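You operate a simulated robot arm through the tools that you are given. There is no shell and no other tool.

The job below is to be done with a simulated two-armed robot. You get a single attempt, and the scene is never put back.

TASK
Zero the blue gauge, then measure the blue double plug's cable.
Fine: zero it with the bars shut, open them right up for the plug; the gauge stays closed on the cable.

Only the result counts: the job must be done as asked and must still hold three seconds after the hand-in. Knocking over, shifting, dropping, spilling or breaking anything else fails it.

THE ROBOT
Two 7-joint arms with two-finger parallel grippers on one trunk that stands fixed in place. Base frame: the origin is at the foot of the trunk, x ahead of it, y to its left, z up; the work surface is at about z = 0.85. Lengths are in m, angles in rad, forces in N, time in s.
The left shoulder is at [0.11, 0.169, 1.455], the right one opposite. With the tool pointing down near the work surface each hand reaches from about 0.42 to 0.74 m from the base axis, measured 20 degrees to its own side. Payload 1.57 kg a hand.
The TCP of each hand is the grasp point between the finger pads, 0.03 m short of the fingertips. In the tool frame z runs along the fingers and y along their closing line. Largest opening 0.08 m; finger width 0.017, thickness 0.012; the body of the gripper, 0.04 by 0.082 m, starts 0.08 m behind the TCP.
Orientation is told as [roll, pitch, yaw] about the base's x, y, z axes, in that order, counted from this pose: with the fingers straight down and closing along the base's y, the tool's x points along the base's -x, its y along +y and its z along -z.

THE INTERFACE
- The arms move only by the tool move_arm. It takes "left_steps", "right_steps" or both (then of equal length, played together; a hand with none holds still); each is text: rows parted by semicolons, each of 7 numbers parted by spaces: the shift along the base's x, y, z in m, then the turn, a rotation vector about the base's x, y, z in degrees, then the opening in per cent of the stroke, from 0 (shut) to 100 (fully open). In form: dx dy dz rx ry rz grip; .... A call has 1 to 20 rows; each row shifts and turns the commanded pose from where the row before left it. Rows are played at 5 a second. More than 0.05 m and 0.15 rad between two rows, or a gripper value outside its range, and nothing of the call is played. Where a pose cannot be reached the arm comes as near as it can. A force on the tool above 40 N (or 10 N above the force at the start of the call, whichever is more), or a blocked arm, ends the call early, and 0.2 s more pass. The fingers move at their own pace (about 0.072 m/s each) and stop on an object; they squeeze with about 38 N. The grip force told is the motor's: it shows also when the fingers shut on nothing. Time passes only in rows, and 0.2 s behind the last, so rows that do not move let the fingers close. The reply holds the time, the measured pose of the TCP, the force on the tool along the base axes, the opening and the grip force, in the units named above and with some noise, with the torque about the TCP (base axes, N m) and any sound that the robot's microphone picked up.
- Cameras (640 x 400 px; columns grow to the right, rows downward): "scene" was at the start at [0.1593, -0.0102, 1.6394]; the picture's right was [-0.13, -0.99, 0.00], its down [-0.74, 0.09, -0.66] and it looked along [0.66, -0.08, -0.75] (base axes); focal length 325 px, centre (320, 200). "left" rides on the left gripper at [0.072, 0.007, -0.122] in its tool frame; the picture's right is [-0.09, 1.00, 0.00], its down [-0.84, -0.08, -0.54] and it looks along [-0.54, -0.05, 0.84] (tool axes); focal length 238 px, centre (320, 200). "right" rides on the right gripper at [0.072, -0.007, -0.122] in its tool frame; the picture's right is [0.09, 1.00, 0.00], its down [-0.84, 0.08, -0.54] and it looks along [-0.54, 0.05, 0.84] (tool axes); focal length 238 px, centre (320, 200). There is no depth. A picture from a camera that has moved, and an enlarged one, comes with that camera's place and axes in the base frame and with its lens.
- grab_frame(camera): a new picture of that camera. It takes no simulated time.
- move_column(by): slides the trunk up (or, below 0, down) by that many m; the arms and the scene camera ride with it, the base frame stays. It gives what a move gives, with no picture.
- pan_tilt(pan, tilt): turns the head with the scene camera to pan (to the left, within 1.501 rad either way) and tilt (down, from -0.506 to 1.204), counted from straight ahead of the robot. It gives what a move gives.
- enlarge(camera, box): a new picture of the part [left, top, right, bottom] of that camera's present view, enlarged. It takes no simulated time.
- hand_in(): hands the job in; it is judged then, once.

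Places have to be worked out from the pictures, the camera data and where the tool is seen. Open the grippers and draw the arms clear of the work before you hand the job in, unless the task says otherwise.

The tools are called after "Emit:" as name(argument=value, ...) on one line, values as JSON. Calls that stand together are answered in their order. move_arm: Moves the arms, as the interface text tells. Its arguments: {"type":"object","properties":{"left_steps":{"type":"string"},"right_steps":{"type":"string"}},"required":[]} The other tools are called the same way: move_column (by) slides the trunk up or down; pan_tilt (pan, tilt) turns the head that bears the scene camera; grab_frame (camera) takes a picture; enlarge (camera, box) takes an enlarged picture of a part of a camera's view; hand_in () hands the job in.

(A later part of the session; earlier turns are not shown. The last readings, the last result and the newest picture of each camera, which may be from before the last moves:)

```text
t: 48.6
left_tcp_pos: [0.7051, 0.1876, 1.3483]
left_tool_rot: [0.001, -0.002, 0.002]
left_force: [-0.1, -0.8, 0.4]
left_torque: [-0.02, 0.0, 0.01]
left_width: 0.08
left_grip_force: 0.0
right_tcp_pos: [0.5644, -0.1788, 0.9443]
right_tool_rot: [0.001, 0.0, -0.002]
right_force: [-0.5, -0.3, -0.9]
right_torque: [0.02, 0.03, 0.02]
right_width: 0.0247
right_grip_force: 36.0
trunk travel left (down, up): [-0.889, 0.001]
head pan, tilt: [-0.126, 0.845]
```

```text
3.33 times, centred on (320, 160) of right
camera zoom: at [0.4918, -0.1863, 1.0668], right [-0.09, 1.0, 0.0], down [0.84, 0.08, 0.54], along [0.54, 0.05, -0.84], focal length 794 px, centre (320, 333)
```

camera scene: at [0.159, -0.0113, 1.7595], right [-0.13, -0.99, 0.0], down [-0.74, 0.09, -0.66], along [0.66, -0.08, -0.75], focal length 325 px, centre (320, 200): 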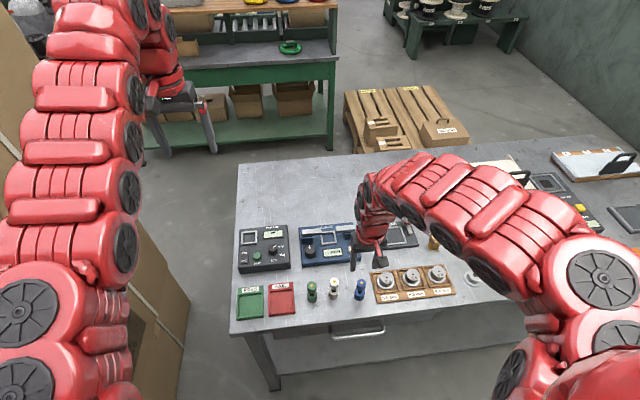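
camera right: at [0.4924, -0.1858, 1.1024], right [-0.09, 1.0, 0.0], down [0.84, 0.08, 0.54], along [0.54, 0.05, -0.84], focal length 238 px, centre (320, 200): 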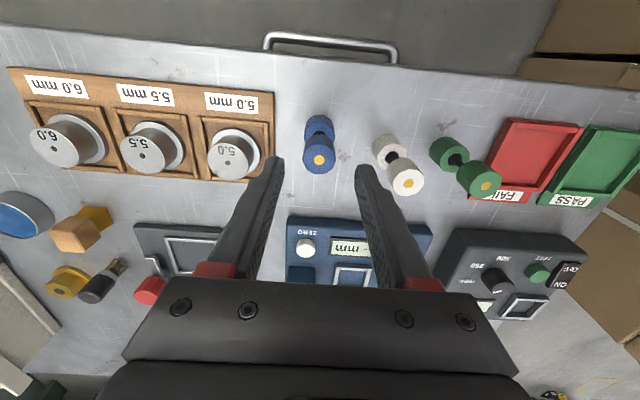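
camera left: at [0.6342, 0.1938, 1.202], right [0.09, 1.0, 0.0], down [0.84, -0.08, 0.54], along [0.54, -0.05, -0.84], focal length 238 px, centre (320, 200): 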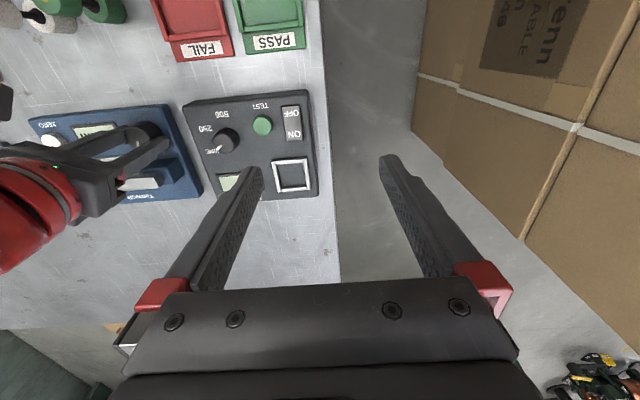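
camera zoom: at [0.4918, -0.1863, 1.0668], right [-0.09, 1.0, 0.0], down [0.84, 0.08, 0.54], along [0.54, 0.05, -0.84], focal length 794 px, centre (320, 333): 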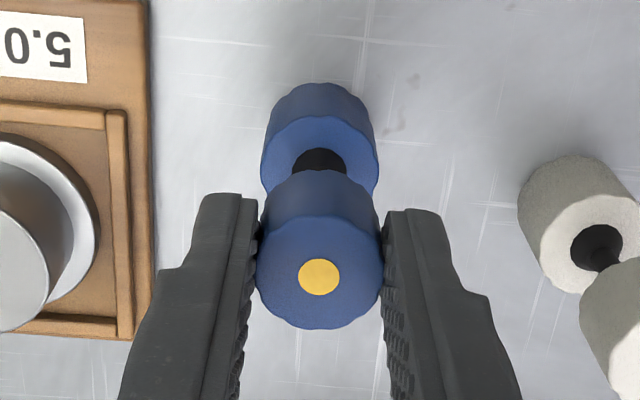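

The plug is held at 24.7 mm width. I'll lift it straight up, then up and forward to stay within reach.

Emit:
move_arm(right_steps="0 0 0.01 0 0 0 0; 0 0 0.02 0 0 0 0; 0.01 0.005 0.03 0 0 0 0; 0.02 0.01 0.03 0 0 0 0; 0.02 0.01 0.035 0 0 0 0; 0.02 0.01 0.04 0 0 0 0; 0.02 0.01 0.04 0 0 0 0; 0.01 0.01 0.04 0 0 0 0; 0 0 0 0 0 0 0")

Emit:
grab_frame(camera="right")

Emit:
grab_frame(camera="scene")

```text
t: 50.6
left_tcp_pos: [0.7063, 0.1861, 1.3489]
left_tool_rot: [0.002, -0.002, 0.001]
left_force: [1.1, 0.5, 0.8]
left_torque: [0.02, 0.0, -0.01]
left_width: 0.0797
left_grip_force: 0.0
right_tcp_pos: [0.6668, -0.1244, 1.1862]
right_tool_rot: [0.001, 0.002, -0.001]
right_force: [-0.3, 0.0, -2.0]
right_torque: [0.0, -0.01, 0.0]
right_width: 0.0248
right_grip_force: 36.4
right hand out of reach, approached as far as the arm can: row 3, 4
trunk travel left (down, up): [-0.889, 0.001]
head pan, tilt: [-0.126, 0.845]
```

```text
taken
camera right: at [0.5947, -0.1312, 1.3088], right [-0.09, 1.0, 0.0], down [0.84, 0.08, 0.54], along [0.54, 0.05, -0.84], focal length 238 px, centre (320, 200)
```

right: 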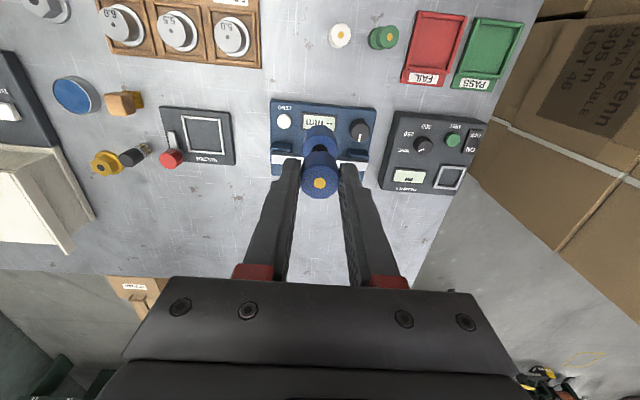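

```text
taken
camera scene: at [0.1593, -0.0104, 1.7594], right [-0.13, -0.99, 0.0], down [-0.74, 0.09, -0.66], along [0.66, -0.08, -0.75], focal length 325 px, centre (320, 200)
```

scene: 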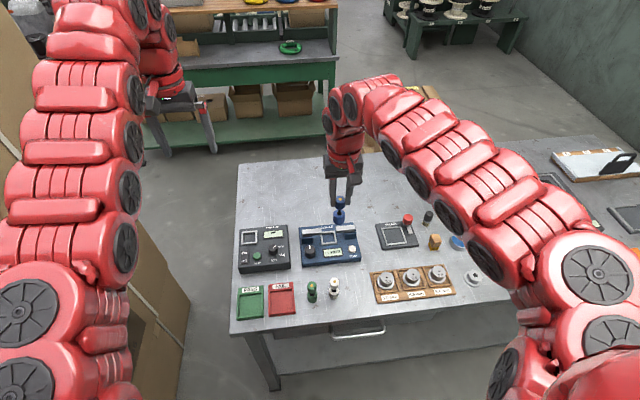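

The plug is held firmly upright. I'll raise it another 0.12 m so the trunk can go down for far reach.

Emit:
move_arm(right_steps="0.01 0 0.04 0 0 0 0; 0.01 0 0.04 0 0 0 0; 0.01 0 0.04 0 0 0 0; 0 0 0 0 0 0 0")

```text
t: 51.6
left_tcp_pos: [0.7062, 0.1882, 1.3488]
left_tool_rot: [0.0, -0.002, 0.0]
left_force: [0.4, -0.2, -0.6]
left_torque: [-0.01, 0.0, 0.01]
left_width: 0.0801
left_grip_force: 0.0
right_tcp_pos: [0.6998, -0.1256, 1.3052]
right_tool_rot: [0.002, 0.004, -0.001]
right_force: [-0.4, 0.2, -1.3]
right_torque: [0.0, -0.03, -0.01]
right_width: 0.0249
right_grip_force: 36.6
trunk travel left (down, up): [-0.889, 0.001]
head pan, tilt: [-0.126, 0.845]
```

At z 1.305 it is safe to lower the trunk 0.25 m: the plug's bottom will be near z≈0.96, above the bars.

Emit:
move_column(by=-0.25)

Emit:
move_arm(right_steps="0.025 0.003 0 0 0 0 0; 0.025 0.003 0 0 0 0 0; 0.018 0.003 0 0 0 0 0; 0 0 0 0 0 0 0")

Emit:
grab_frame(camera="right")

Emit:
grab_frame(camera="scene")

Emit:
enlarge(camera="left", box=[20, 95, 210, 215])

```text
t: 54.2
left_tcp_pos: [0.7069, 0.1877, 1.0983]
left_tool_rot: [-0.001, 0.0, 0.001]
left_force: [0.2, -0.3, 0.4]
left_torque: [0.0, -0.01, 0.02]
left_width: 0.0799
left_grip_force: 0.1
right_tcp_pos: [0.7006, -0.1239, 1.0553]
right_tool_rot: [0.003, 0.002, -0.001]
right_force: [-0.4, 0.1, -1.2]
right_torque: [0.03, 0.01, -0.02]
right_width: 0.0246
right_grip_force: 36.1
trunk travel left (down, up): [-0.639, 0.251]
head pan, tilt: [-0.126, 0.845]
```

```text
t: 55.2
left_tcp_pos: [0.7057, 0.1879, 1.0989]
left_tool_rot: [0.001, -0.003, 0.001]
left_force: [0.0, -0.6, 0.6]
left_torque: [0.0, -0.01, -0.03]
left_width: 0.0796
left_grip_force: 0.1
right_tcp_pos: [0.7168, -0.1207, 1.0543]
right_tool_rot: [-0.001, 0.002, -0.002]
right_force: [0.1, 0.4, -1.1]
right_torque: [0.01, 0.02, -0.01]
right_width: 0.0246
right_grip_force: 36.1
right hand out of reach, approached as far as the arm can: row 1, 2, 3
trunk travel left (down, up): [-0.639, 0.251]
head pan, tilt: [-0.126, 0.845]
```

```text
taken
camera right: at [0.6454, -0.1294, 1.1768], right [-0.09, 1.0, 0.0], down [0.84, 0.08, 0.54], along [0.54, 0.05, -0.84], focal length 238 px, centre (320, 200)
```

right: 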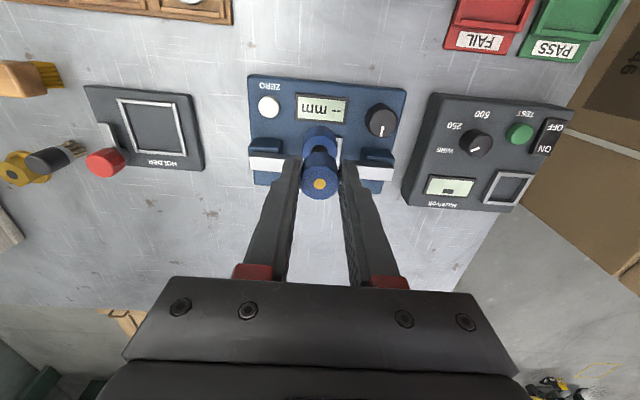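

```text
taken
camera scene: at [0.1595, -0.0104, 1.5094], right [-0.13, -0.99, 0.0], down [-0.74, 0.09, -0.66], along [0.66, -0.08, -0.75], focal length 325 px, centre (320, 200)
```

scene: 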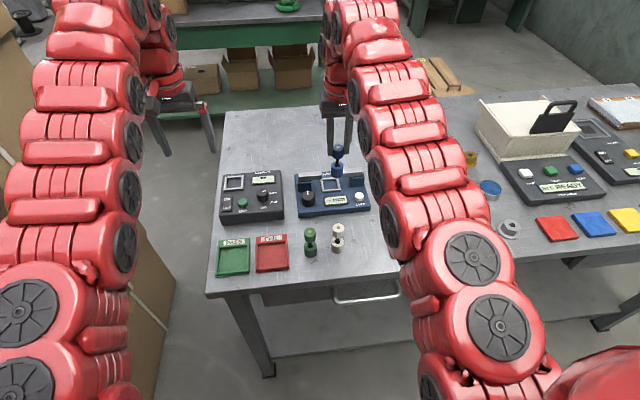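

```text
3.33 times, centred on (115, 155) of left
camera zoom: at [0.6344, 0.1936, 1.222], right [0.09, 1.0, 0.0], down [0.84, -0.08, 0.54], along [0.54, -0.05, -0.84], focal length 794 px, centre (1003, 350)
```

zoom: 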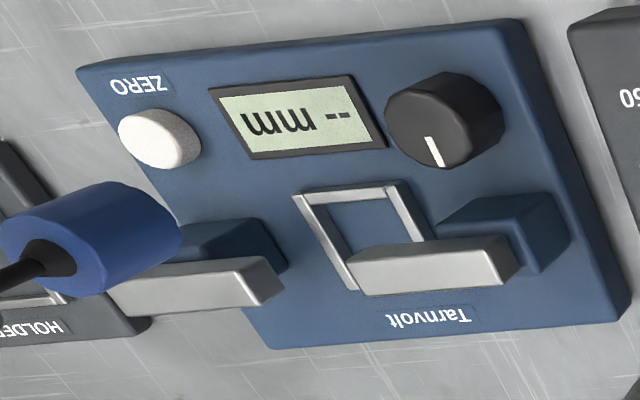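

The vertical hand can't reach the frame: the far limit is about 0.62 m from the shoulder. Tilting the hand about 7° with tips outward gains enough reach, and the plug will right itself in the frame on release. I'll tilt first, staying above the bars.

Emit:
move_arm(right_steps="0 0 0 0 -3.5 0 0; 0 0 0 0 -3.5 0 0; 0.01 0.001 0 0 0 0 0; 0.01 0.001 0 0 0 0 0; 0 0 0 0 0 0 0")

Emit:
grab_frame(camera="right")

```text
t: 56.4
left_tcp_pos: [0.7053, 0.1879, 1.0976]
left_tool_rot: [-0.001, -0.002, -0.001]
left_force: [0.5, -0.1, 1.1]
left_torque: [-0.03, -0.01, -0.02]
left_width: 0.0798
left_grip_force: 0.1
right_tcp_pos: [0.7365, -0.1193, 1.0568]
right_tool_rot: [0.001, -0.12, -0.002]
right_force: [-1.0, -1.0, -1.0]
right_torque: [0.03, 0.03, 0.01]
right_width: 0.025
right_grip_force: 36.8
trunk travel left (down, up): [-0.639, 0.251]
head pan, tilt: [-0.126, 0.845]
```

```text
taken
camera right: at [0.6503, -0.1278, 1.1672], right [-0.09, 1.0, -0.01], down [0.77, 0.08, 0.64], along [0.64, 0.05, -0.77], focal length 238 px, centre (320, 200)
```

right: 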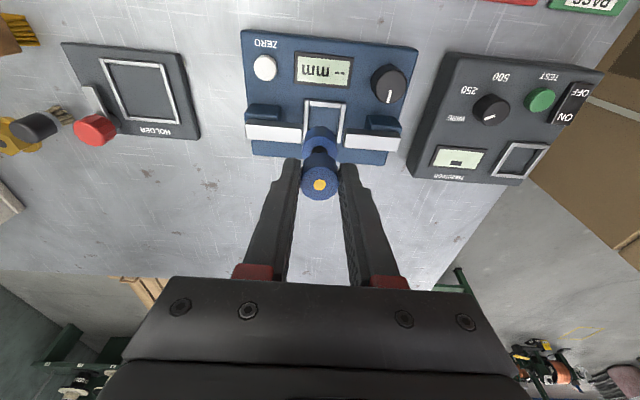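

The tilt works. I'll move on to (0.7565, -0.1165) at z≈1.035, with the plug bottom still above the bars.

Emit:
move_arm(right_steps="0.01 0.0015 -0.01 0 0 0 0; 0.01 0.0015 -0.01 0 0 0 0; 0 0 0 0 0 0 0; 0 0 0 0 0 0 0")

Emit:
grab_frame(camera="right")

Emit:
enlarge(camera="left", box=[20, 75, 210, 195])

Emit:
enlarge(camera="scene", box=[280, 130, 400, 220])

```text
t: 57.4
left_tcp_pos: [0.7058, 0.1894, 1.0986]
left_tool_rot: [0.0, -0.001, 0.001]
left_force: [0.3, 1.1, 0.6]
left_torque: [0.0, 0.01, 0.02]
left_width: 0.08
left_grip_force: 0.0
right_tcp_pos: [0.7523, -0.117, 1.0343]
right_tool_rot: [0.0, -0.12, -0.001]
right_force: [0.4, 0.5, -0.4]
right_torque: [-0.04, 0.01, 0.02]
right_width: 0.0249
right_grip_force: 36.6
right hand out of reach, approached as far as the arm can: row 2
trunk travel left (down, up): [-0.639, 0.251]
head pan, tilt: [-0.126, 0.845]
```

```text
taken
camera right: at [0.6656, -0.1254, 1.1464], right [-0.09, 1.0, -0.01], down [0.77, 0.08, 0.64], along [0.64, 0.05, -0.77], focal length 238 px, centre (320, 200)
```

right: 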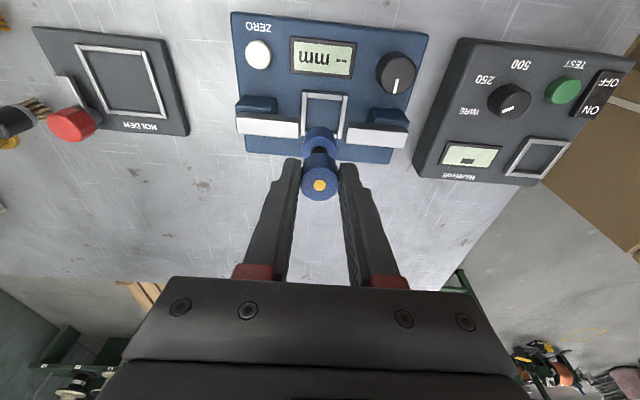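

```text
3.33 times, centred on (115, 135) of left
camera zoom: at [0.6346, 0.1947, 1.2218], right [0.09, 1.0, 0.0], down [0.84, -0.08, 0.54], along [0.54, -0.05, -0.84], focal length 794 px, centre (1003, 417)
```

zoom: 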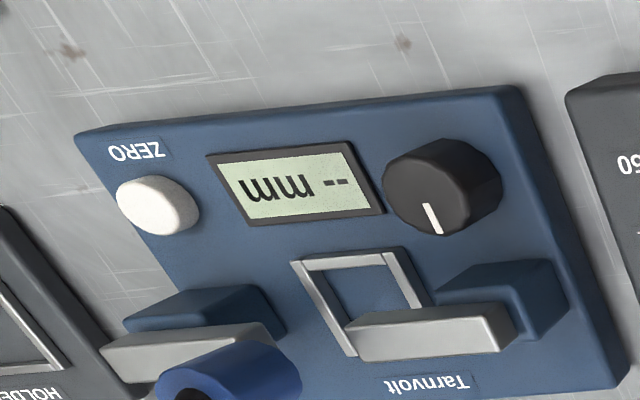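

```text
4.44 times, centred on (340, 175) of scene
camera zoom: at [0.1598, -0.0093, 1.5094], right [-0.12, -0.99, 0.0], down [-0.74, 0.09, -0.66], along [0.66, -0.08, -0.75], focal length 1444 px, centre (231, 311)
```

zoom: 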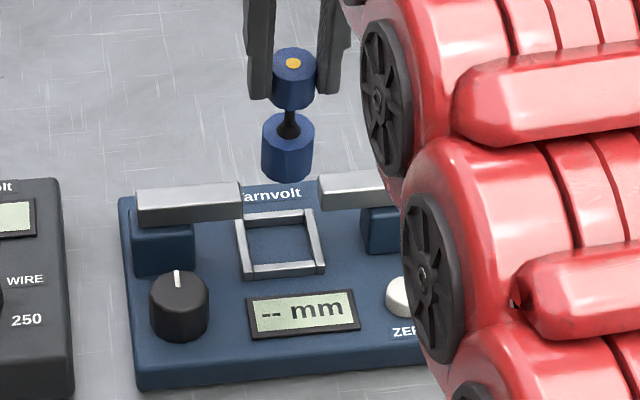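

The plug hangs between the bars, about 4 mm short in x at this height. I'll enlarge to check side alignment before lowering between the bars.

Emit:
enlarge(camera="right", box=[240, 80, 400, 210])

Emit:
enlarge(camera="scene", box=[315, 135, 365, 195])

```text
3.08 times, centred on (320, 145) of right
camera zoom: at [0.6656, -0.1254, 1.1464], right [-0.09, 1.0, -0.01], down [0.77, 0.08, 0.64], along [0.64, 0.05, -0.77], focal length 733 px, centre (320, 369)
```

zoom: 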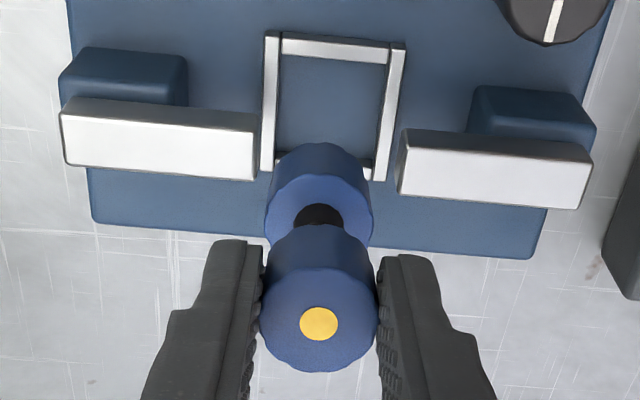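

```text
6.67 times, centred on (340, 165) of scene
camera zoom: at [0.1598, -0.0093, 1.5094], right [-0.12, -0.99, 0.0], down [-0.74, 0.09, -0.66], along [0.66, -0.08, -0.75], focal length 2166 px, centre (187, 433)
```

zoom: 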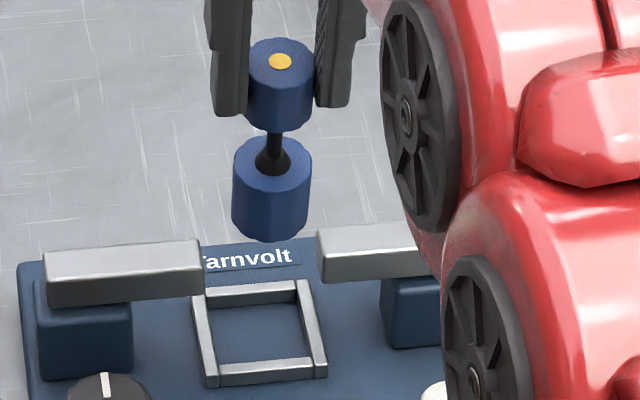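

The plug is about 2.5 mm too far right (−y) of the frame and bar midline. I'll correct that and lower between the bars to just above the frame.

Emit:
move_arm(right_steps="0 0.0025 -0.01 0 0 0 0; 0.002 0 -0.015 0 0 0 0; 0.002 0 -0.017 0 0 0 0; 0 0 0 0 0 0 0; 0 0 0 0 0 0 0")

Emit:
enlarge(camera="right", box=[240, 40, 400, 200])

Emit:
enlarge(camera="scene", box=[315, 145, 365, 205])

Emit:
enlarge(camera="left", box=[20, 75, 210, 195])

```text
t: 58.6
left_tcp_pos: [0.7064, 0.1878, 1.0982]
left_tool_rot: [0.0, -0.002, 0.001]
left_force: [-0.2, -0.6, -0.2]
left_torque: [0.0, -0.01, -0.01]
left_width: 0.0798
left_grip_force: 0.1
right_tcp_pos: [0.7541, -0.1162, 0.9934]
right_tool_rot: [0.004, -0.121, -0.002]
right_force: [-0.3, -0.6, -1.7]
right_torque: [0.0, 0.04, 0.01]
right_width: 0.025
right_grip_force: 36.2
trunk travel left (down, up): [-0.639, 0.251]
head pan, tilt: [-0.126, 0.845]
```

```text
2.50 times, centred on (320, 120) of right
camera zoom: at [0.6684, -0.1235, 1.105], right [-0.09, 1.0, -0.01], down [0.77, 0.08, 0.64], along [0.64, 0.05, -0.77], focal length 596 px, centre (320, 400)
```

zoom: 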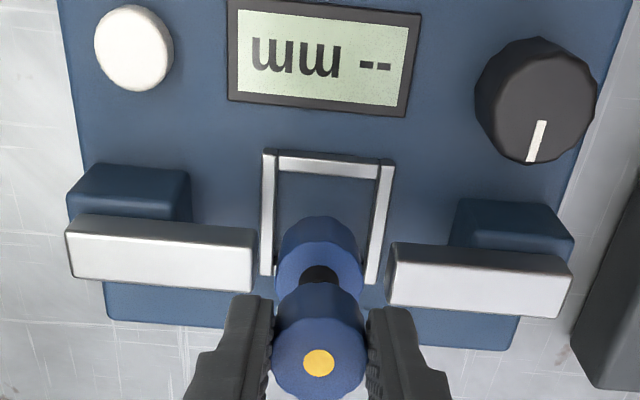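

```text
6.67 times, centred on (340, 175) of scene
camera zoom: at [0.1596, -0.0103, 1.5094], right [-0.13, -0.99, 0.0], down [-0.74, 0.09, -0.66], along [0.66, -0.08, -0.75], focal length 2166 px, centre (187, 367)
```

zoom: 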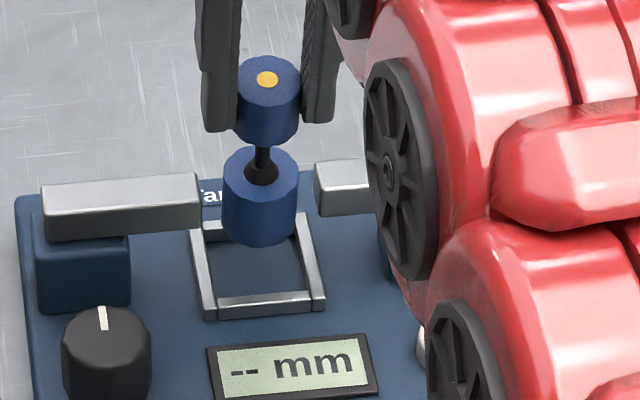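

```text
3.33 times, centred on (115, 135) of left
camera zoom: at [0.6346, 0.1936, 1.2219], right [0.09, 1.0, 0.0], down [0.84, -0.08, 0.54], along [0.54, -0.05, -0.84], focal length 794 px, centre (1003, 417)
```

zoom: 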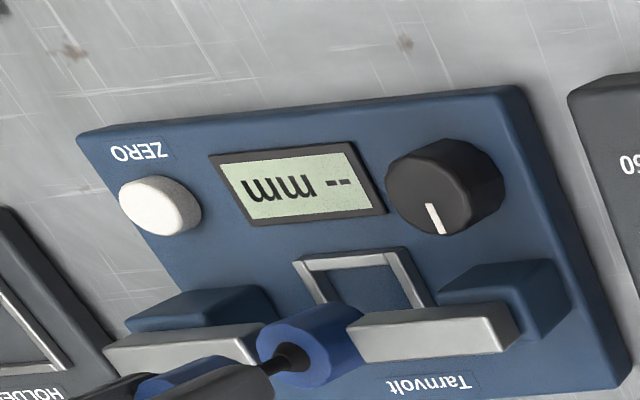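

All estimates put the plug base within about 2 mm of the frame centre. I'll nudge x by −1 mm and lower to just above the frame top for another look.

Emit:
move_arm(right_steps="-0.001 0.0005 -0.006 0 0 0 0; 0 0 -0.006 0 0 0 0; 0 0 -0.003 0 0 0 0; 0 0 0 0 0 0 0")

Emit:
enlarge(camera="right", box=[270, 70, 370, 200])

Emit:
enlarge(camera="scene", box=[325, 155, 355, 195])

Emit:
enlarge(camera="left", box=[70, 140, 170, 200])

```text
t: 59.6
left_tcp_pos: [0.7053, 0.1882, 1.0978]
left_tool_rot: [0.001, -0.002, -0.001]
left_force: [0.6, 0.5, 0.7]
left_torque: [-0.01, -0.01, 0.01]
left_width: 0.08
left_grip_force: 0.1
right_tcp_pos: [0.7536, -0.1151, 0.9771]
right_tool_rot: [0.002, -0.121, -0.001]
right_force: [-1.1, -0.6, -0.8]
right_torque: [0.01, 0.03, 0.03]
right_width: 0.0244
right_grip_force: 36.3
trunk travel left (down, up): [-0.639, 0.251]
head pan, tilt: [-0.126, 0.845]
```

```text
3.08 times, centred on (320, 135) of right
camera zoom: at [0.6671, -0.1224, 1.0894], right [-0.09, 1.0, -0.01], down [0.77, 0.08, 0.64], along [0.64, 0.05, -0.77], focal length 733 px, centre (320, 400)
```

zoom: 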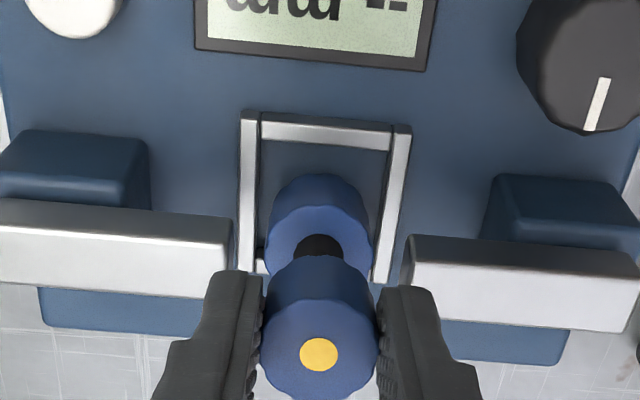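

```text
10.00 times, centred on (340, 175) of scene
camera zoom: at [0.1595, -0.0101, 1.5094], right [-0.13, -0.99, 0.0], down [-0.74, 0.09, -0.66], along [0.66, -0.08, -0.75], focal length 3249 px, centre (120, 450)
```

zoom: 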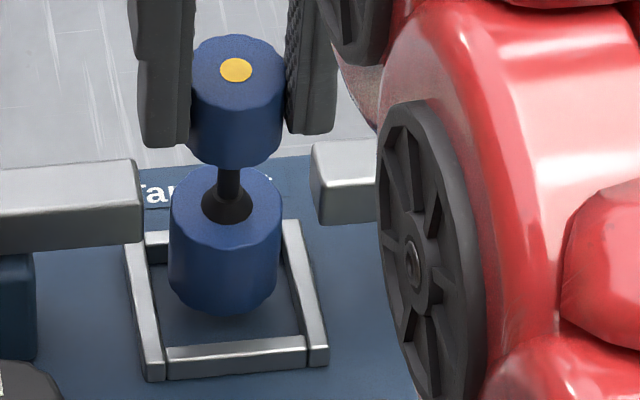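

```text
6.40 times, centred on (120, 170) of left
camera zoom: at [0.6345, 0.1937, 1.2219], right [0.09, 1.0, 0.0], down [0.84, -0.08, 0.54], along [0.54, -0.05, -0.84], focal length 1525 px, centre (1600, 392)
```

zoom: 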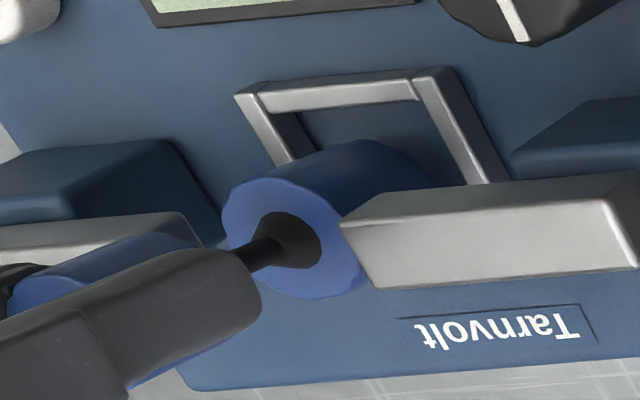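

Both cameras agree there is an 8 mm gap on the near side and about 2 mm on the far side. I'll shift −3.5 mm in x and lower gently toward the floor of the frame.

Emit:
move_arm(right_steps="-0.0035 0.0003 0 0 0 0 0; 0 0 -0.003 0 0 0 0; 0 0 -0.002 0 0 0 0; 0 0 0 0 0 0 0")

Emit:
enlarge(camera="scene", box=[325, 155, 355, 195])

Emit:
enlarge(camera="right", box=[270, 70, 370, 200])

```text
t: 60.6
left_tcp_pos: [0.7071, 0.188, 1.0996]
left_tool_rot: [0.001, -0.002, 0.001]
left_force: [0.0, 0.3, -0.3]
left_torque: [0.03, -0.01, 0.0]
left_width: 0.0801
left_grip_force: 0.0
right_tcp_pos: [0.7509, -0.116, 0.9711]
right_tool_rot: [0.001, -0.121, -0.001]
right_force: [-0.1, 1.0, -1.6]
right_torque: [-0.02, 0.0, 0.03]
right_width: 0.025
right_grip_force: 36.2
trunk travel left (down, up): [-0.639, 0.251]
head pan, tilt: [-0.126, 0.845]
```

```text
10.00 times, centred on (340, 175) of scene
camera zoom: at [0.1595, -0.0101, 1.5094], right [-0.13, -0.99, 0.0], down [-0.74, 0.09, -0.66], along [0.66, -0.08, -0.75], focal length 3249 px, centre (120, 450)
```

zoom: 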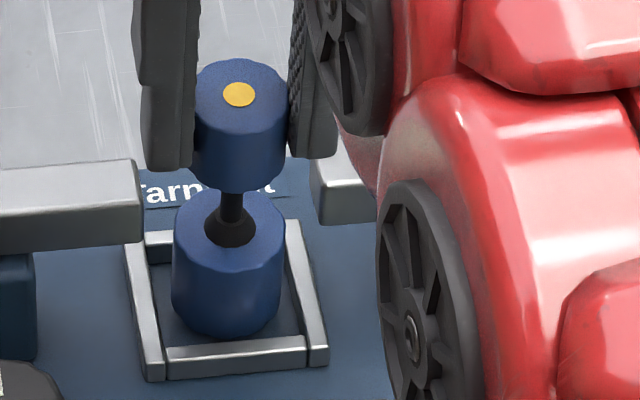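

```text
3.08 times, centred on (320, 135) of right
camera zoom: at [0.664, -0.1229, 1.0841], right [-0.09, 1.0, -0.01], down [0.77, 0.08, 0.64], along [0.64, 0.05, -0.77], focal length 733 px, centre (320, 400)
```

zoom: 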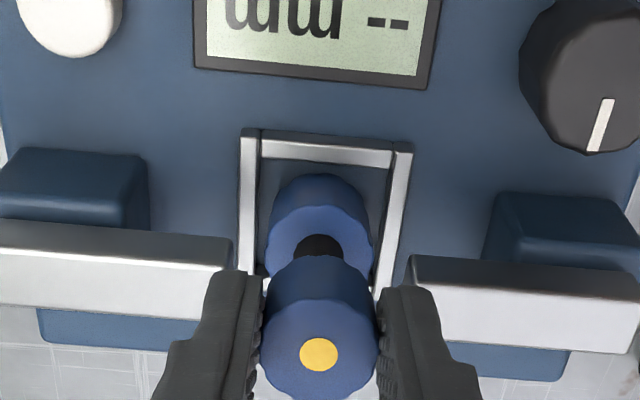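

The drum is inside the frame outline with clearance all round. I'll lower in 1 mm steps until it touches the floor.

Emit:
move_arm(right_steps="-0.0005 0 -0.001 0 0 0 0; 0 0 -0.001 0 0 0 0; 0 0 -0.001 0 0 0 0; 0 0 0 0 0 0 0")

Emit:
enlarge(camera="scene", box=[325, 155, 355, 195])

```text
t: 61.6
left_tcp_pos: [0.7059, 0.1883, 1.0996]
left_tool_rot: [0.0, -0.002, 0.0]
left_force: [-1.1, 0.3, -0.1]
left_torque: [0.0, 0.01, -0.01]
left_width: 0.0799
left_grip_force: 0.1
right_tcp_pos: [0.7492, -0.1151, 0.9704]
right_tool_rot: [0.001, -0.122, 0.001]
right_force: [-0.4, 0.4, -1.7]
right_torque: [-0.01, 0.0, -0.02]
right_width: 0.0248
right_grip_force: 36.3
trunk travel left (down, up): [-0.639, 0.251]
head pan, tilt: [-0.126, 0.845]
```

```text
10.00 times, centred on (340, 175) of scene
camera zoom: at [0.1595, -0.0102, 1.5094], right [-0.13, -0.99, 0.0], down [-0.74, 0.09, -0.66], along [0.66, -0.08, -0.75], focal length 3249 px, centre (120, 450)
```

zoom: 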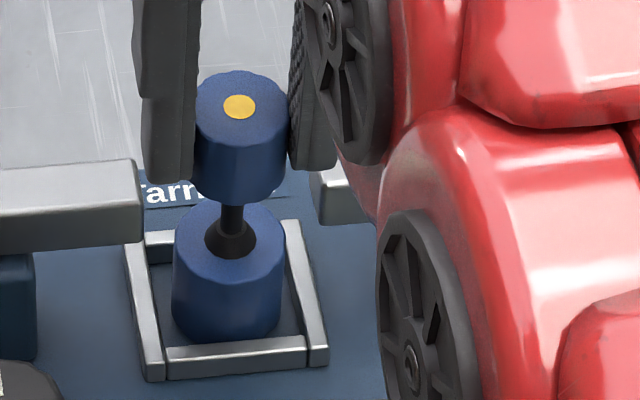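

No contact yet. I'll keep lowering in 1 mm steps.

Emit:
move_arm(right_steps="0.0005 0 -0.001 0 0 0 0; 0 0 -0.001 0 0 0 0; 0 0 -0.001 0 0 0 0; 0 0 0 0 0 0 0")

Emit:
enlarge(camera="scene", box=[325, 155, 355, 195])

```text
t: 62.6
left_tcp_pos: [0.7056, 0.1891, 1.0997]
left_tool_rot: [-0.001, -0.004, 0.0]
left_force: [-0.4, -0.2, 0.2]
left_torque: [0.01, -0.03, 0.01]
left_width: 0.0801
left_grip_force: 0.0
right_tcp_pos: [0.7493, -0.116, 0.9682]
right_tool_rot: [0.004, -0.124, -0.004]
right_force: [0.7, 0.2, 8.9]
right_torque: [-0.07, -0.12, 0.0]
right_width: 0.0246
right_grip_force: 36.4
trunk travel left (down, up): [-0.639, 0.251]
head pan, tilt: [-0.126, 0.845]
```

```text
10.00 times, centred on (340, 175) of scene
camera zoom: at [0.1582, -0.0099, 1.5097], right [-0.13, -0.99, 0.0], down [-0.74, 0.09, -0.66], along [0.66, -0.08, -0.75], focal length 3249 px, centre (120, 450)
```

zoom: 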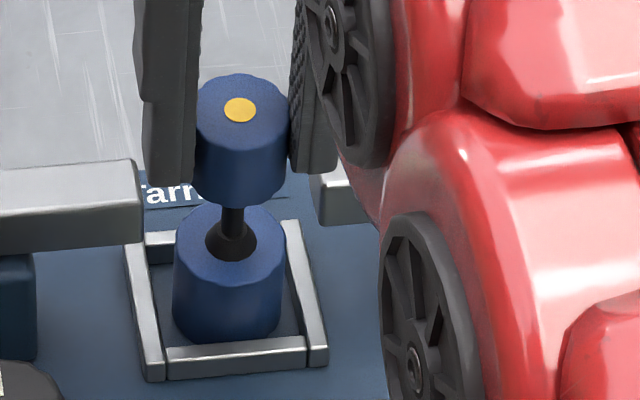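

Contact shows as an upward 9 N at TCP z 0.968, which matches the frame floor. I'll ease the preload and release slightly so the plug can rock upright between the pads.

Emit:
move_arm(right_steps="0 0 0.0008 0 0 0 0; 0 0 0 0 0 0 34; 0 0 0 0 0 0 36; 0 0 0 0 0 0 38; 0 0 0 0 0 0 38")

Emit:
enlarge(camera="scene", box=[325, 155, 355, 195])

Emit:
enlarge(camera="right", box=[270, 70, 370, 200])

```text
t: 63.8
left_tcp_pos: [0.7058, 0.1871, 1.099]
left_tool_rot: [0.001, -0.002, 0.0]
left_force: [-0.1, 0.2, 0.3]
left_torque: [-0.03, 0.0, 0.02]
left_width: 0.0799
left_grip_force: 0.0
right_tcp_pos: [0.7493, -0.1149, 0.9673]
right_tool_rot: [0.001, -0.12, -0.002]
right_force: [-0.4, -0.9, 0.0]
right_torque: [-0.01, -0.03, 0.0]
right_width: 0.0302
right_grip_force: 0.0
trunk travel left (down, up): [-0.639, 0.251]
head pan, tilt: [-0.126, 0.845]
```

```text
10.00 times, centred on (340, 175) of scene
camera zoom: at [0.1592, -0.0101, 1.5095], right [-0.13, -0.99, 0.0], down [-0.74, 0.09, -0.66], along [0.66, -0.08, -0.75], focal length 3249 px, centre (120, 450)
```

zoom: 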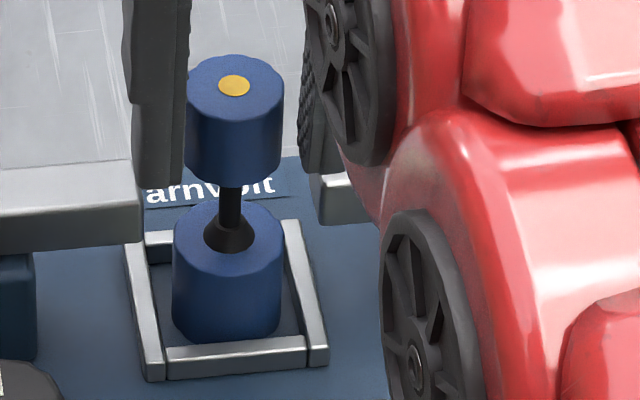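

```text
3.08 times, centred on (320, 135) of right
camera zoom: at [0.6631, -0.1232, 1.0792], right [-0.09, 1.0, -0.01], down [0.77, 0.08, 0.64], along [0.64, 0.05, -0.77], focal length 733 px, centre (320, 400)
```

zoom: 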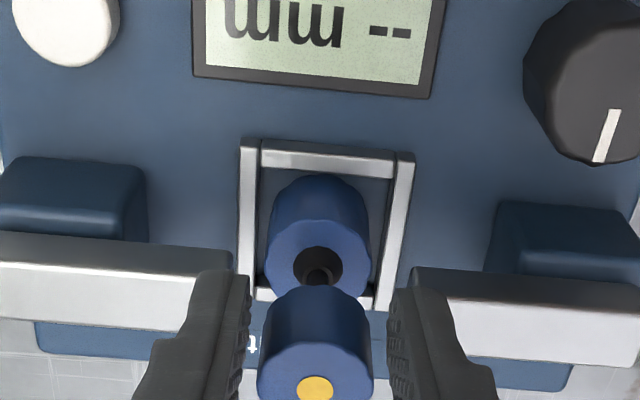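

The plug has righted itself and stands upright in the frame. I'll open further and lift the hand clear.

Emit:
move_arm(right_steps="0 0 0 0 0 0 55; 0 0 0 0 0 0 55; 0 0 0.02 0 0 0 55; 0 0 0.02 0 0 0 55; -0.005 0 0.025 0 0 0 55; -0.02 0 0.02 0 0 0 55; 0 0 0 0 0 0 55")

Emit:
grab_frame(camera="right")

Emit:
enlarge(camera="left", box=[20, 75, 210, 195])

Emit:
enlarge(camera="scene", box=[290, 140, 386, 200])

```text
t: 65.4
left_tcp_pos: [0.707, 0.1903, 1.0987]
left_tool_rot: [-0.001, -0.002, 0.0]
left_force: [0.6, 0.1, 0.4]
left_torque: [0.0, 0.0, 0.04]
left_width: 0.0799
left_grip_force: 0.0
right_tcp_pos: [0.7257, -0.1156, 1.0517]
right_tool_rot: [-0.001, -0.12, -0.001]
right_force: [0.1, 0.3, 0.8]
right_torque: [-0.02, 0.01, -0.02]
right_width: 0.044
right_grip_force: 0.1
trunk travel left (down, up): [-0.639, 0.251]
head pan, tilt: [-0.126, 0.845]
```

```text
taken
camera right: at [0.6392, -0.1224, 1.1634], right [-0.09, 1.0, -0.01], down [0.77, 0.08, 0.64], along [0.64, 0.05, -0.77], focal length 238 px, centre (320, 200)
```

right: 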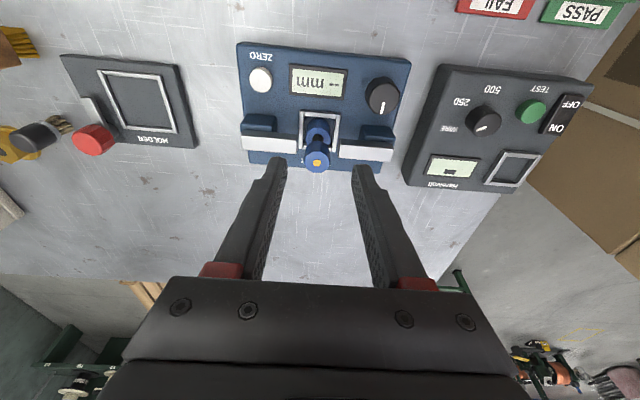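

```text
3.33 times, centred on (115, 135) of left
camera zoom: at [0.6348, 0.1953, 1.2215], right [0.09, 1.0, 0.0], down [0.84, -0.08, 0.54], along [0.54, -0.05, -0.84], focal length 794 px, centre (1003, 417)
```

zoom: 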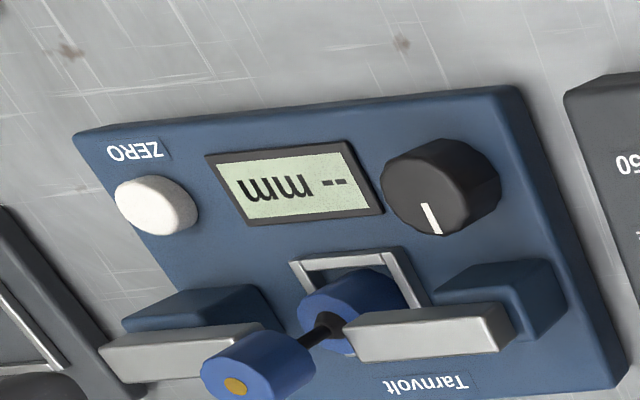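

```text
6.67 times, centred on (338, 170) of scene
camera zoom: at [0.16, -0.0084, 1.5093], right [-0.13, -0.99, 0.0], down [-0.74, 0.09, -0.66], along [0.66, -0.08, -0.75], focal length 2166 px, centre (200, 400)
```

zoom: 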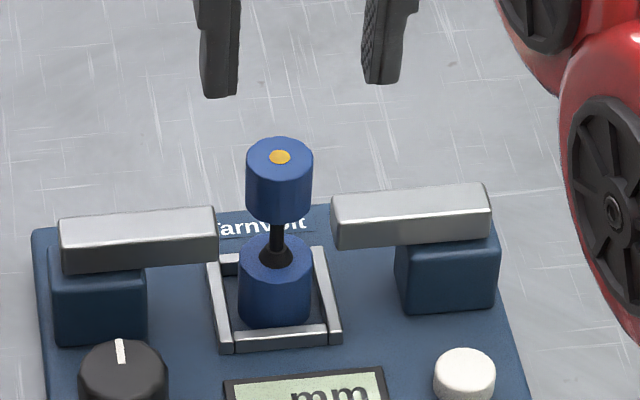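

The plug stands free and upright in the frame between the open bars. I'll straighten the hand and go above the knob.

Emit:
move_arm(right_steps="-0.015 0.01 0 0 0 0 55; -0.003 0.02 -0.01 0 3.5 0 55; 0.003 0.02 -0.02 0 3.5 0 55; 0.002 0.0155 -0.02 0 0 0 55; 0 0 0 0 0 0 55; 0 0 0 0 0 0 55")

Emit:
grab_frame(camera="right")

Emit:
enlarge(camera="right", box=[260, 90, 380, 190])

```text
t: 66.8
left_tcp_pos: [0.7058, 0.1873, 1.0991]
left_tool_rot: [0.0, -0.001, -0.001]
left_force: [0.4, -0.1, -0.6]
left_torque: [0.02, -0.01, 0.0]
left_width: 0.0801
left_grip_force: 0.0
right_tcp_pos: [0.7139, -0.0508, 1.002]
right_tool_rot: [0.001, 0.002, -0.002]
right_force: [1.1, 0.2, -0.4]
right_torque: [0.03, 0.02, -0.03]
right_width: 0.0441
right_grip_force: 0.0
trunk travel left (down, up): [-0.639, 0.251]
head pan, tilt: [-0.126, 0.845]
```

```text
taken
camera right: at [0.6416, -0.0576, 1.1238], right [-0.09, 1.0, 0.0], down [0.84, 0.08, 0.54], along [0.54, 0.05, -0.84], focal length 238 px, centre (320, 200)
```

right: 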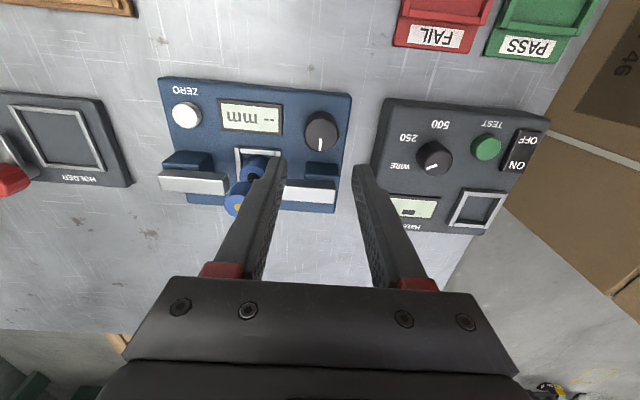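

```text
4.00 times, centred on (320, 140) of right
camera zoom: at [0.6416, -0.0576, 1.1238], right [-0.09, 1.0, 0.0], down [0.84, 0.08, 0.54], along [0.54, 0.05, -0.84], focal length 953 px, centre (320, 440)
```

zoom: 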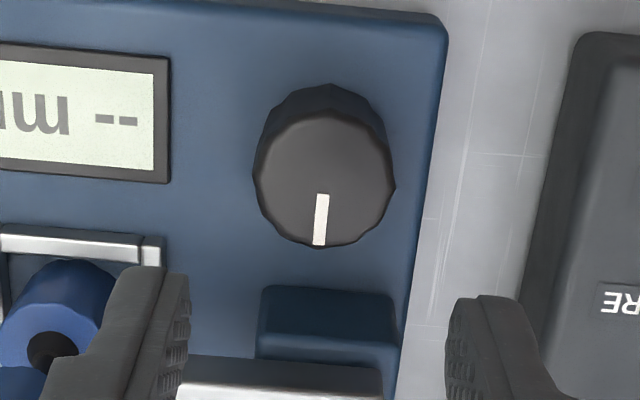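

The knob is at (0.713, -0.050), directly under the hand. I'll descend and grip it.

Emit:
move_arm(right_steps="-0.0005 0.0005 -0.03 0 0 0 55; 0 0 -0.03 0 0 0 55; 0 0 -0.025 0 0 0 55; 0 0 -0.009 0 0 0 55; 0 0 0 0 0 0 55; 0 0 0 0 0 0 20; 0 0 0 0 0 0 0; 0 0 0 0 0 0 0")

Emit:
grab_frame(camera="right")

```text
t: 68.6
left_tcp_pos: [0.7055, 0.1875, 1.0994]
left_tool_rot: [0.0, -0.002, 0.0]
left_force: [0.2, 0.9, -0.2]
left_torque: [0.02, 0.02, -0.03]
left_width: 0.08
left_grip_force: 0.0
right_tcp_pos: [0.7127, -0.0488, 0.9077]
right_tool_rot: [0.003, 0.002, -0.002]
right_force: [-0.1, 1.7, -0.4]
right_torque: [0.07, -0.01, -0.02]
right_width: 0.0337
right_grip_force: 41.1
trunk travel left (down, up): [-0.639, 0.251]
head pan, tilt: [-0.126, 0.845]
```

```text
taken
camera right: at [0.64, -0.0566, 1.0297], right [-0.09, 1.0, 0.0], down [0.84, 0.08, 0.54], along [0.54, 0.05, -0.84], focal length 238 px, centre (320, 200)
```

right: 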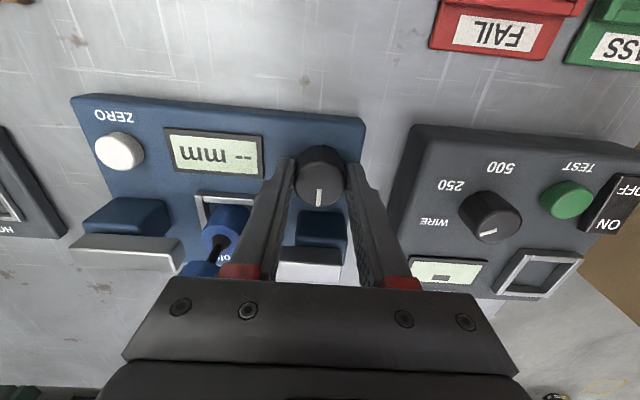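

Gripped with minimal side load. I'll turn clockwise 80°, then check.

Emit:
move_arm(right_steps="0 0 0 0 0 -8 0; 0 0 0 0 0 -8 0; 0 0 0 0 0 -8 0; 0 0 0 0 0 -8 0; 0 0 0 0 0 -8 0; 0 0 0 0 0 -8 0; 0 0 0 0 0 -8 0; 0 0 0 0 0 -8 0; 0 0 0 0 0 -8 0; 0 0 0 0 0 -8 0; 0 0 0 0 0 0 0")

Emit:
grab_frame(camera="right")

Emit:
enlarge(camera="left", box=[20, 75, 210, 195])

```text
t: 71.0
left_tcp_pos: [0.7069, 0.1893, 1.0981]
left_tool_rot: [-0.002, -0.001, 0.0]
left_force: [-0.4, -0.5, 0.2]
left_torque: [0.02, -0.01, -0.02]
left_width: 0.0798
left_grip_force: 0.2
right_tcp_pos: [0.7131, -0.0482, 0.9089]
right_tool_rot: [0.002, 0.003, -1.399]
right_force: [11.8, 15.2, -1.6]
right_torque: [0.95, -0.28, 0.01]
right_width: 0.0334
right_grip_force: 41.0
trunk travel left (down, up): [-0.639, 0.251]
head pan, tilt: [-0.126, 0.845]
```

```text
taken
camera right: at [0.6935, 0.0208, 1.0297], right [0.97, 0.26, 0.0], down [0.22, -0.81, 0.54], along [0.14, -0.52, -0.84], focal length 238 px, centre (320, 200)
```

right: 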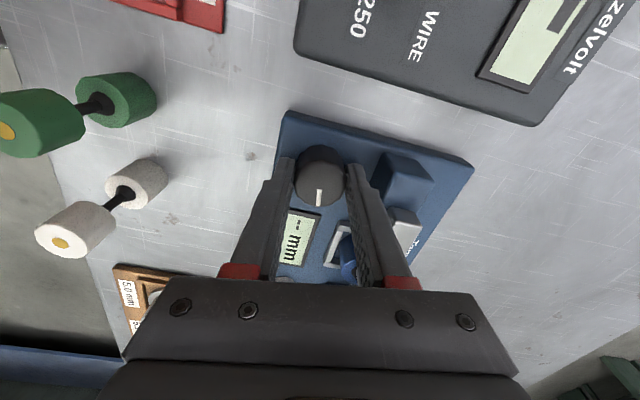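

```text
3.33 times, centred on (115, 135) of left
camera zoom: at [0.6359, 0.1957, 1.2209], right [0.09, 1.0, 0.0], down [0.84, -0.08, 0.54], along [0.54, -0.05, -0.84], focal length 794 px, centre (1003, 417)
```

zoom: 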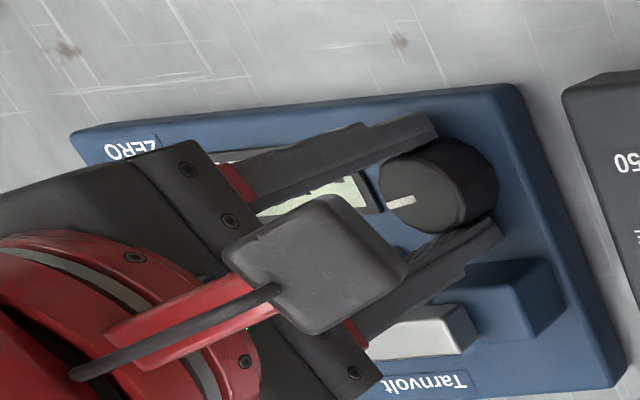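

There's a side load of about 19 N, so I'll relieve it with a small shift, then continue turning in smaller steps.

Emit:
move_arm(right_steps="0.0012 0.0016 0 0 0 0 0; 0 0 0 0 0 -6 0; 0 0 0 0 0 -4 0; 0 0 0 0 0 0 0")

Emit:
enlarge(camera="right", box=[220, 100, 500, 300])

```text
t: 72.0
left_tcp_pos: [0.7057, 0.1889, 1.0989]
left_tool_rot: [-0.001, -0.001, -0.001]
left_force: [0.4, 0.3, 1.1]
left_torque: [-0.01, -0.02, 0.03]
left_width: 0.0801
left_grip_force: 0.0
right_tcp_pos: [0.7138, -0.0464, 0.9083]
right_tool_rot: [0.0, 0.0, -1.573]
right_force: [1.6, 10.9, -0.2]
right_torque: [0.38, -0.13, 0.0]
right_width: 0.0333
right_grip_force: 40.6
trunk travel left (down, up): [-0.639, 0.251]
head pan, tilt: [-0.126, 0.845]
```

```text
2.00 times, centred on (360, 200) of right
camera zoom: at [0.7063, 0.0232, 1.0296], right [1.0, 0.09, 0.0], down [0.07, -0.84, 0.54], along [0.05, -0.54, -0.84], focal length 477 px, centre (240, 200)
```

zoom: 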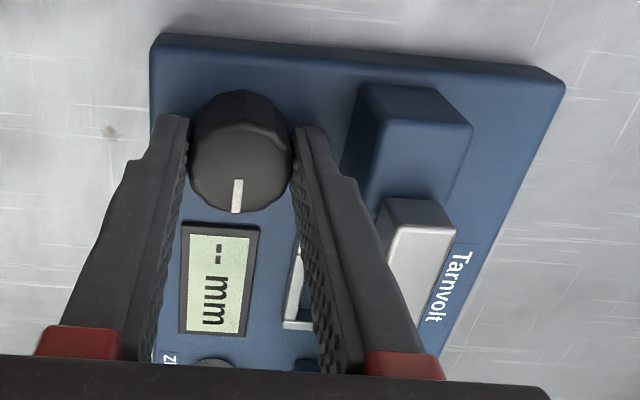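

The knob turns on and the force has dropped. I'll check that nothing touches the plug before continuing.

Emit:
enlarge(camera="left", box=[20, 75, 210, 195])

Emit:
grab_frame(camera="scene")

Emit:
grab_frame(camera="right")

```text
3.33 times, centred on (115, 135) of left
camera zoom: at [0.6344, 0.195, 1.2217], right [0.09, 1.0, 0.0], down [0.84, -0.08, 0.54], along [0.54, -0.05, -0.84], focal length 794 px, centre (1003, 417)
```

zoom: 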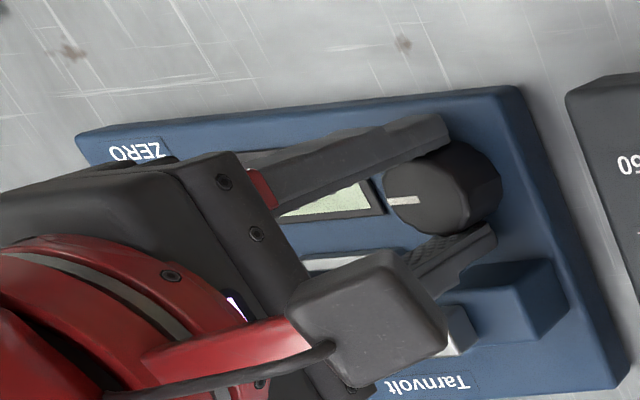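

```text
taken
camera scene: at [0.1594, -0.0084, 1.5094], right [-0.13, -0.99, 0.0], down [-0.74, 0.09, -0.66], along [0.66, -0.08, -0.75], focal length 325 px, centre (320, 200)
```

scene: 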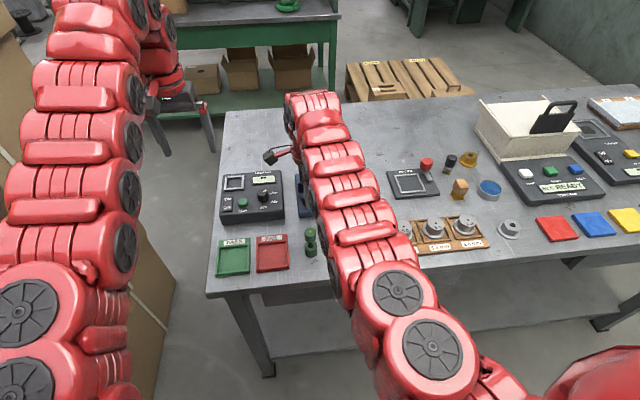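

```text
taken
camera right: at [0.7063, 0.0232, 1.0296], right [1.0, 0.09, 0.0], down [0.07, -0.84, 0.54], along [0.05, -0.54, -0.84], focal length 238 px, centre (320, 200)
```

right: 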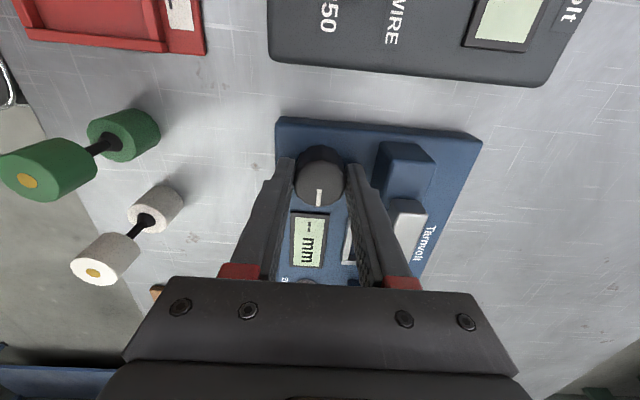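

Nothing is touching the plug, and the display still reads "-- mm". The camera pose shows the hand is on the knob axis, so I'll relax the remaining side load and keep turning in small steps.

Emit:
move_arm(right_steps="0 0.0025 0 0 0 0 0; 0 0 0 0 0 -4 0; 0 0 0 0 0 -4 0; 0 0 0 0 0 0 0")

Emit:
enlarge(camera="right", box=[220, 100, 500, 300])

```text
t: 73.0
left_tcp_pos: [0.7057, 0.1874, 1.0988]
left_tool_rot: [0.001, -0.002, 0.0]
left_force: [0.4, 0.3, 0.4]
left_torque: [0.01, 0.0, 0.01]
left_width: 0.0802
left_grip_force: 0.1
right_tcp_pos: [0.7148, -0.0481, 0.9077]
right_tool_rot: [-0.001, -0.002, -1.716]
right_force: [-0.3, -3.1, -3.1]
right_torque: [-0.9, 0.33, -0.01]
right_width: 0.0331
right_grip_force: 41.0
trunk travel left (down, up): [-0.639, 0.251]
head pan, tilt: [-0.126, 0.845]
```

```text
2.00 times, centred on (360, 200) of right
camera zoom: at [0.7167, 0.0234, 1.0296], right [1.0, -0.05, 0.0], down [-0.04, -0.84, 0.54], along [-0.03, -0.54, -0.84], focal length 477 px, centre (240, 200)
```

zoom: 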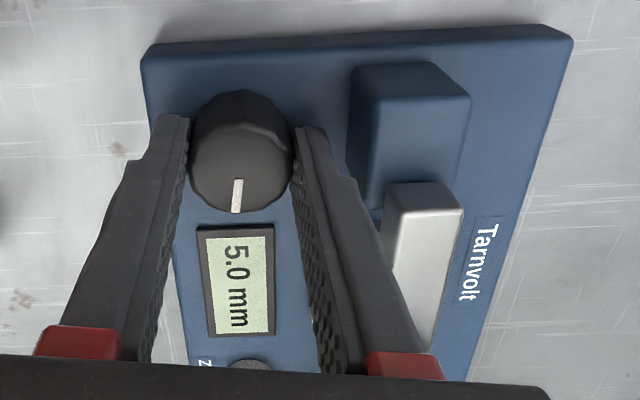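

The display reads 5.0 mm, so the bars have reached the cable. I'll nudge 3° more to make sure they're firmly closed.

Emit:
move_arm(right_steps="0 -0.0007 0 0 0 -2 0; 0 0 0 0 0 -2 0; 0 0 0 0 0 0 0")

Emit:
enlarge(camera="right", box=[220, 100, 500, 300])

```text
t: 73.8
left_tcp_pos: [0.7076, 0.1874, 1.0985]
left_tool_rot: [-0.001, -0.001, 0.001]
left_force: [0.5, 0.2, 0.6]
left_torque: [0.04, 0.03, 0.02]
left_width: 0.0797
left_grip_force: 0.0
right_tcp_pos: [0.7138, -0.0477, 0.9083]
right_tool_rot: [0.001, 0.002, -1.785]
right_force: [-2.5, -7.8, -4.8]
right_torque: [-0.7, 0.09, 0.16]
right_width: 0.0333
right_grip_force: 41.5
trunk travel left (down, up): [-0.639, 0.251]
head pan, tilt: [-0.126, 0.845]
```

```text
2.00 times, centred on (360, 200) of right
camera zoom: at [0.7216, 0.0228, 1.0298], right [0.99, -0.12, 0.0], down [-0.1, -0.83, 0.54], along [-0.06, -0.54, -0.84], focal length 477 px, centre (240, 200)
```

zoom: 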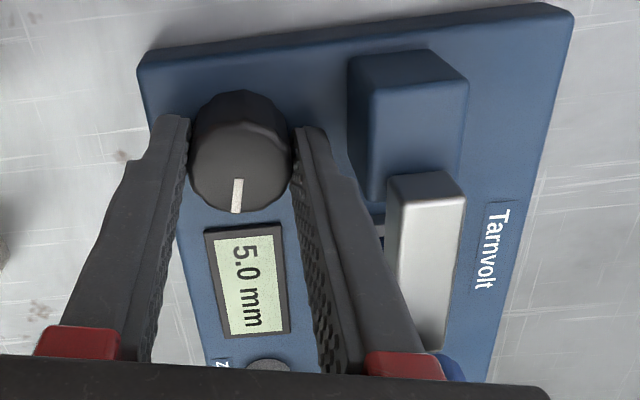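

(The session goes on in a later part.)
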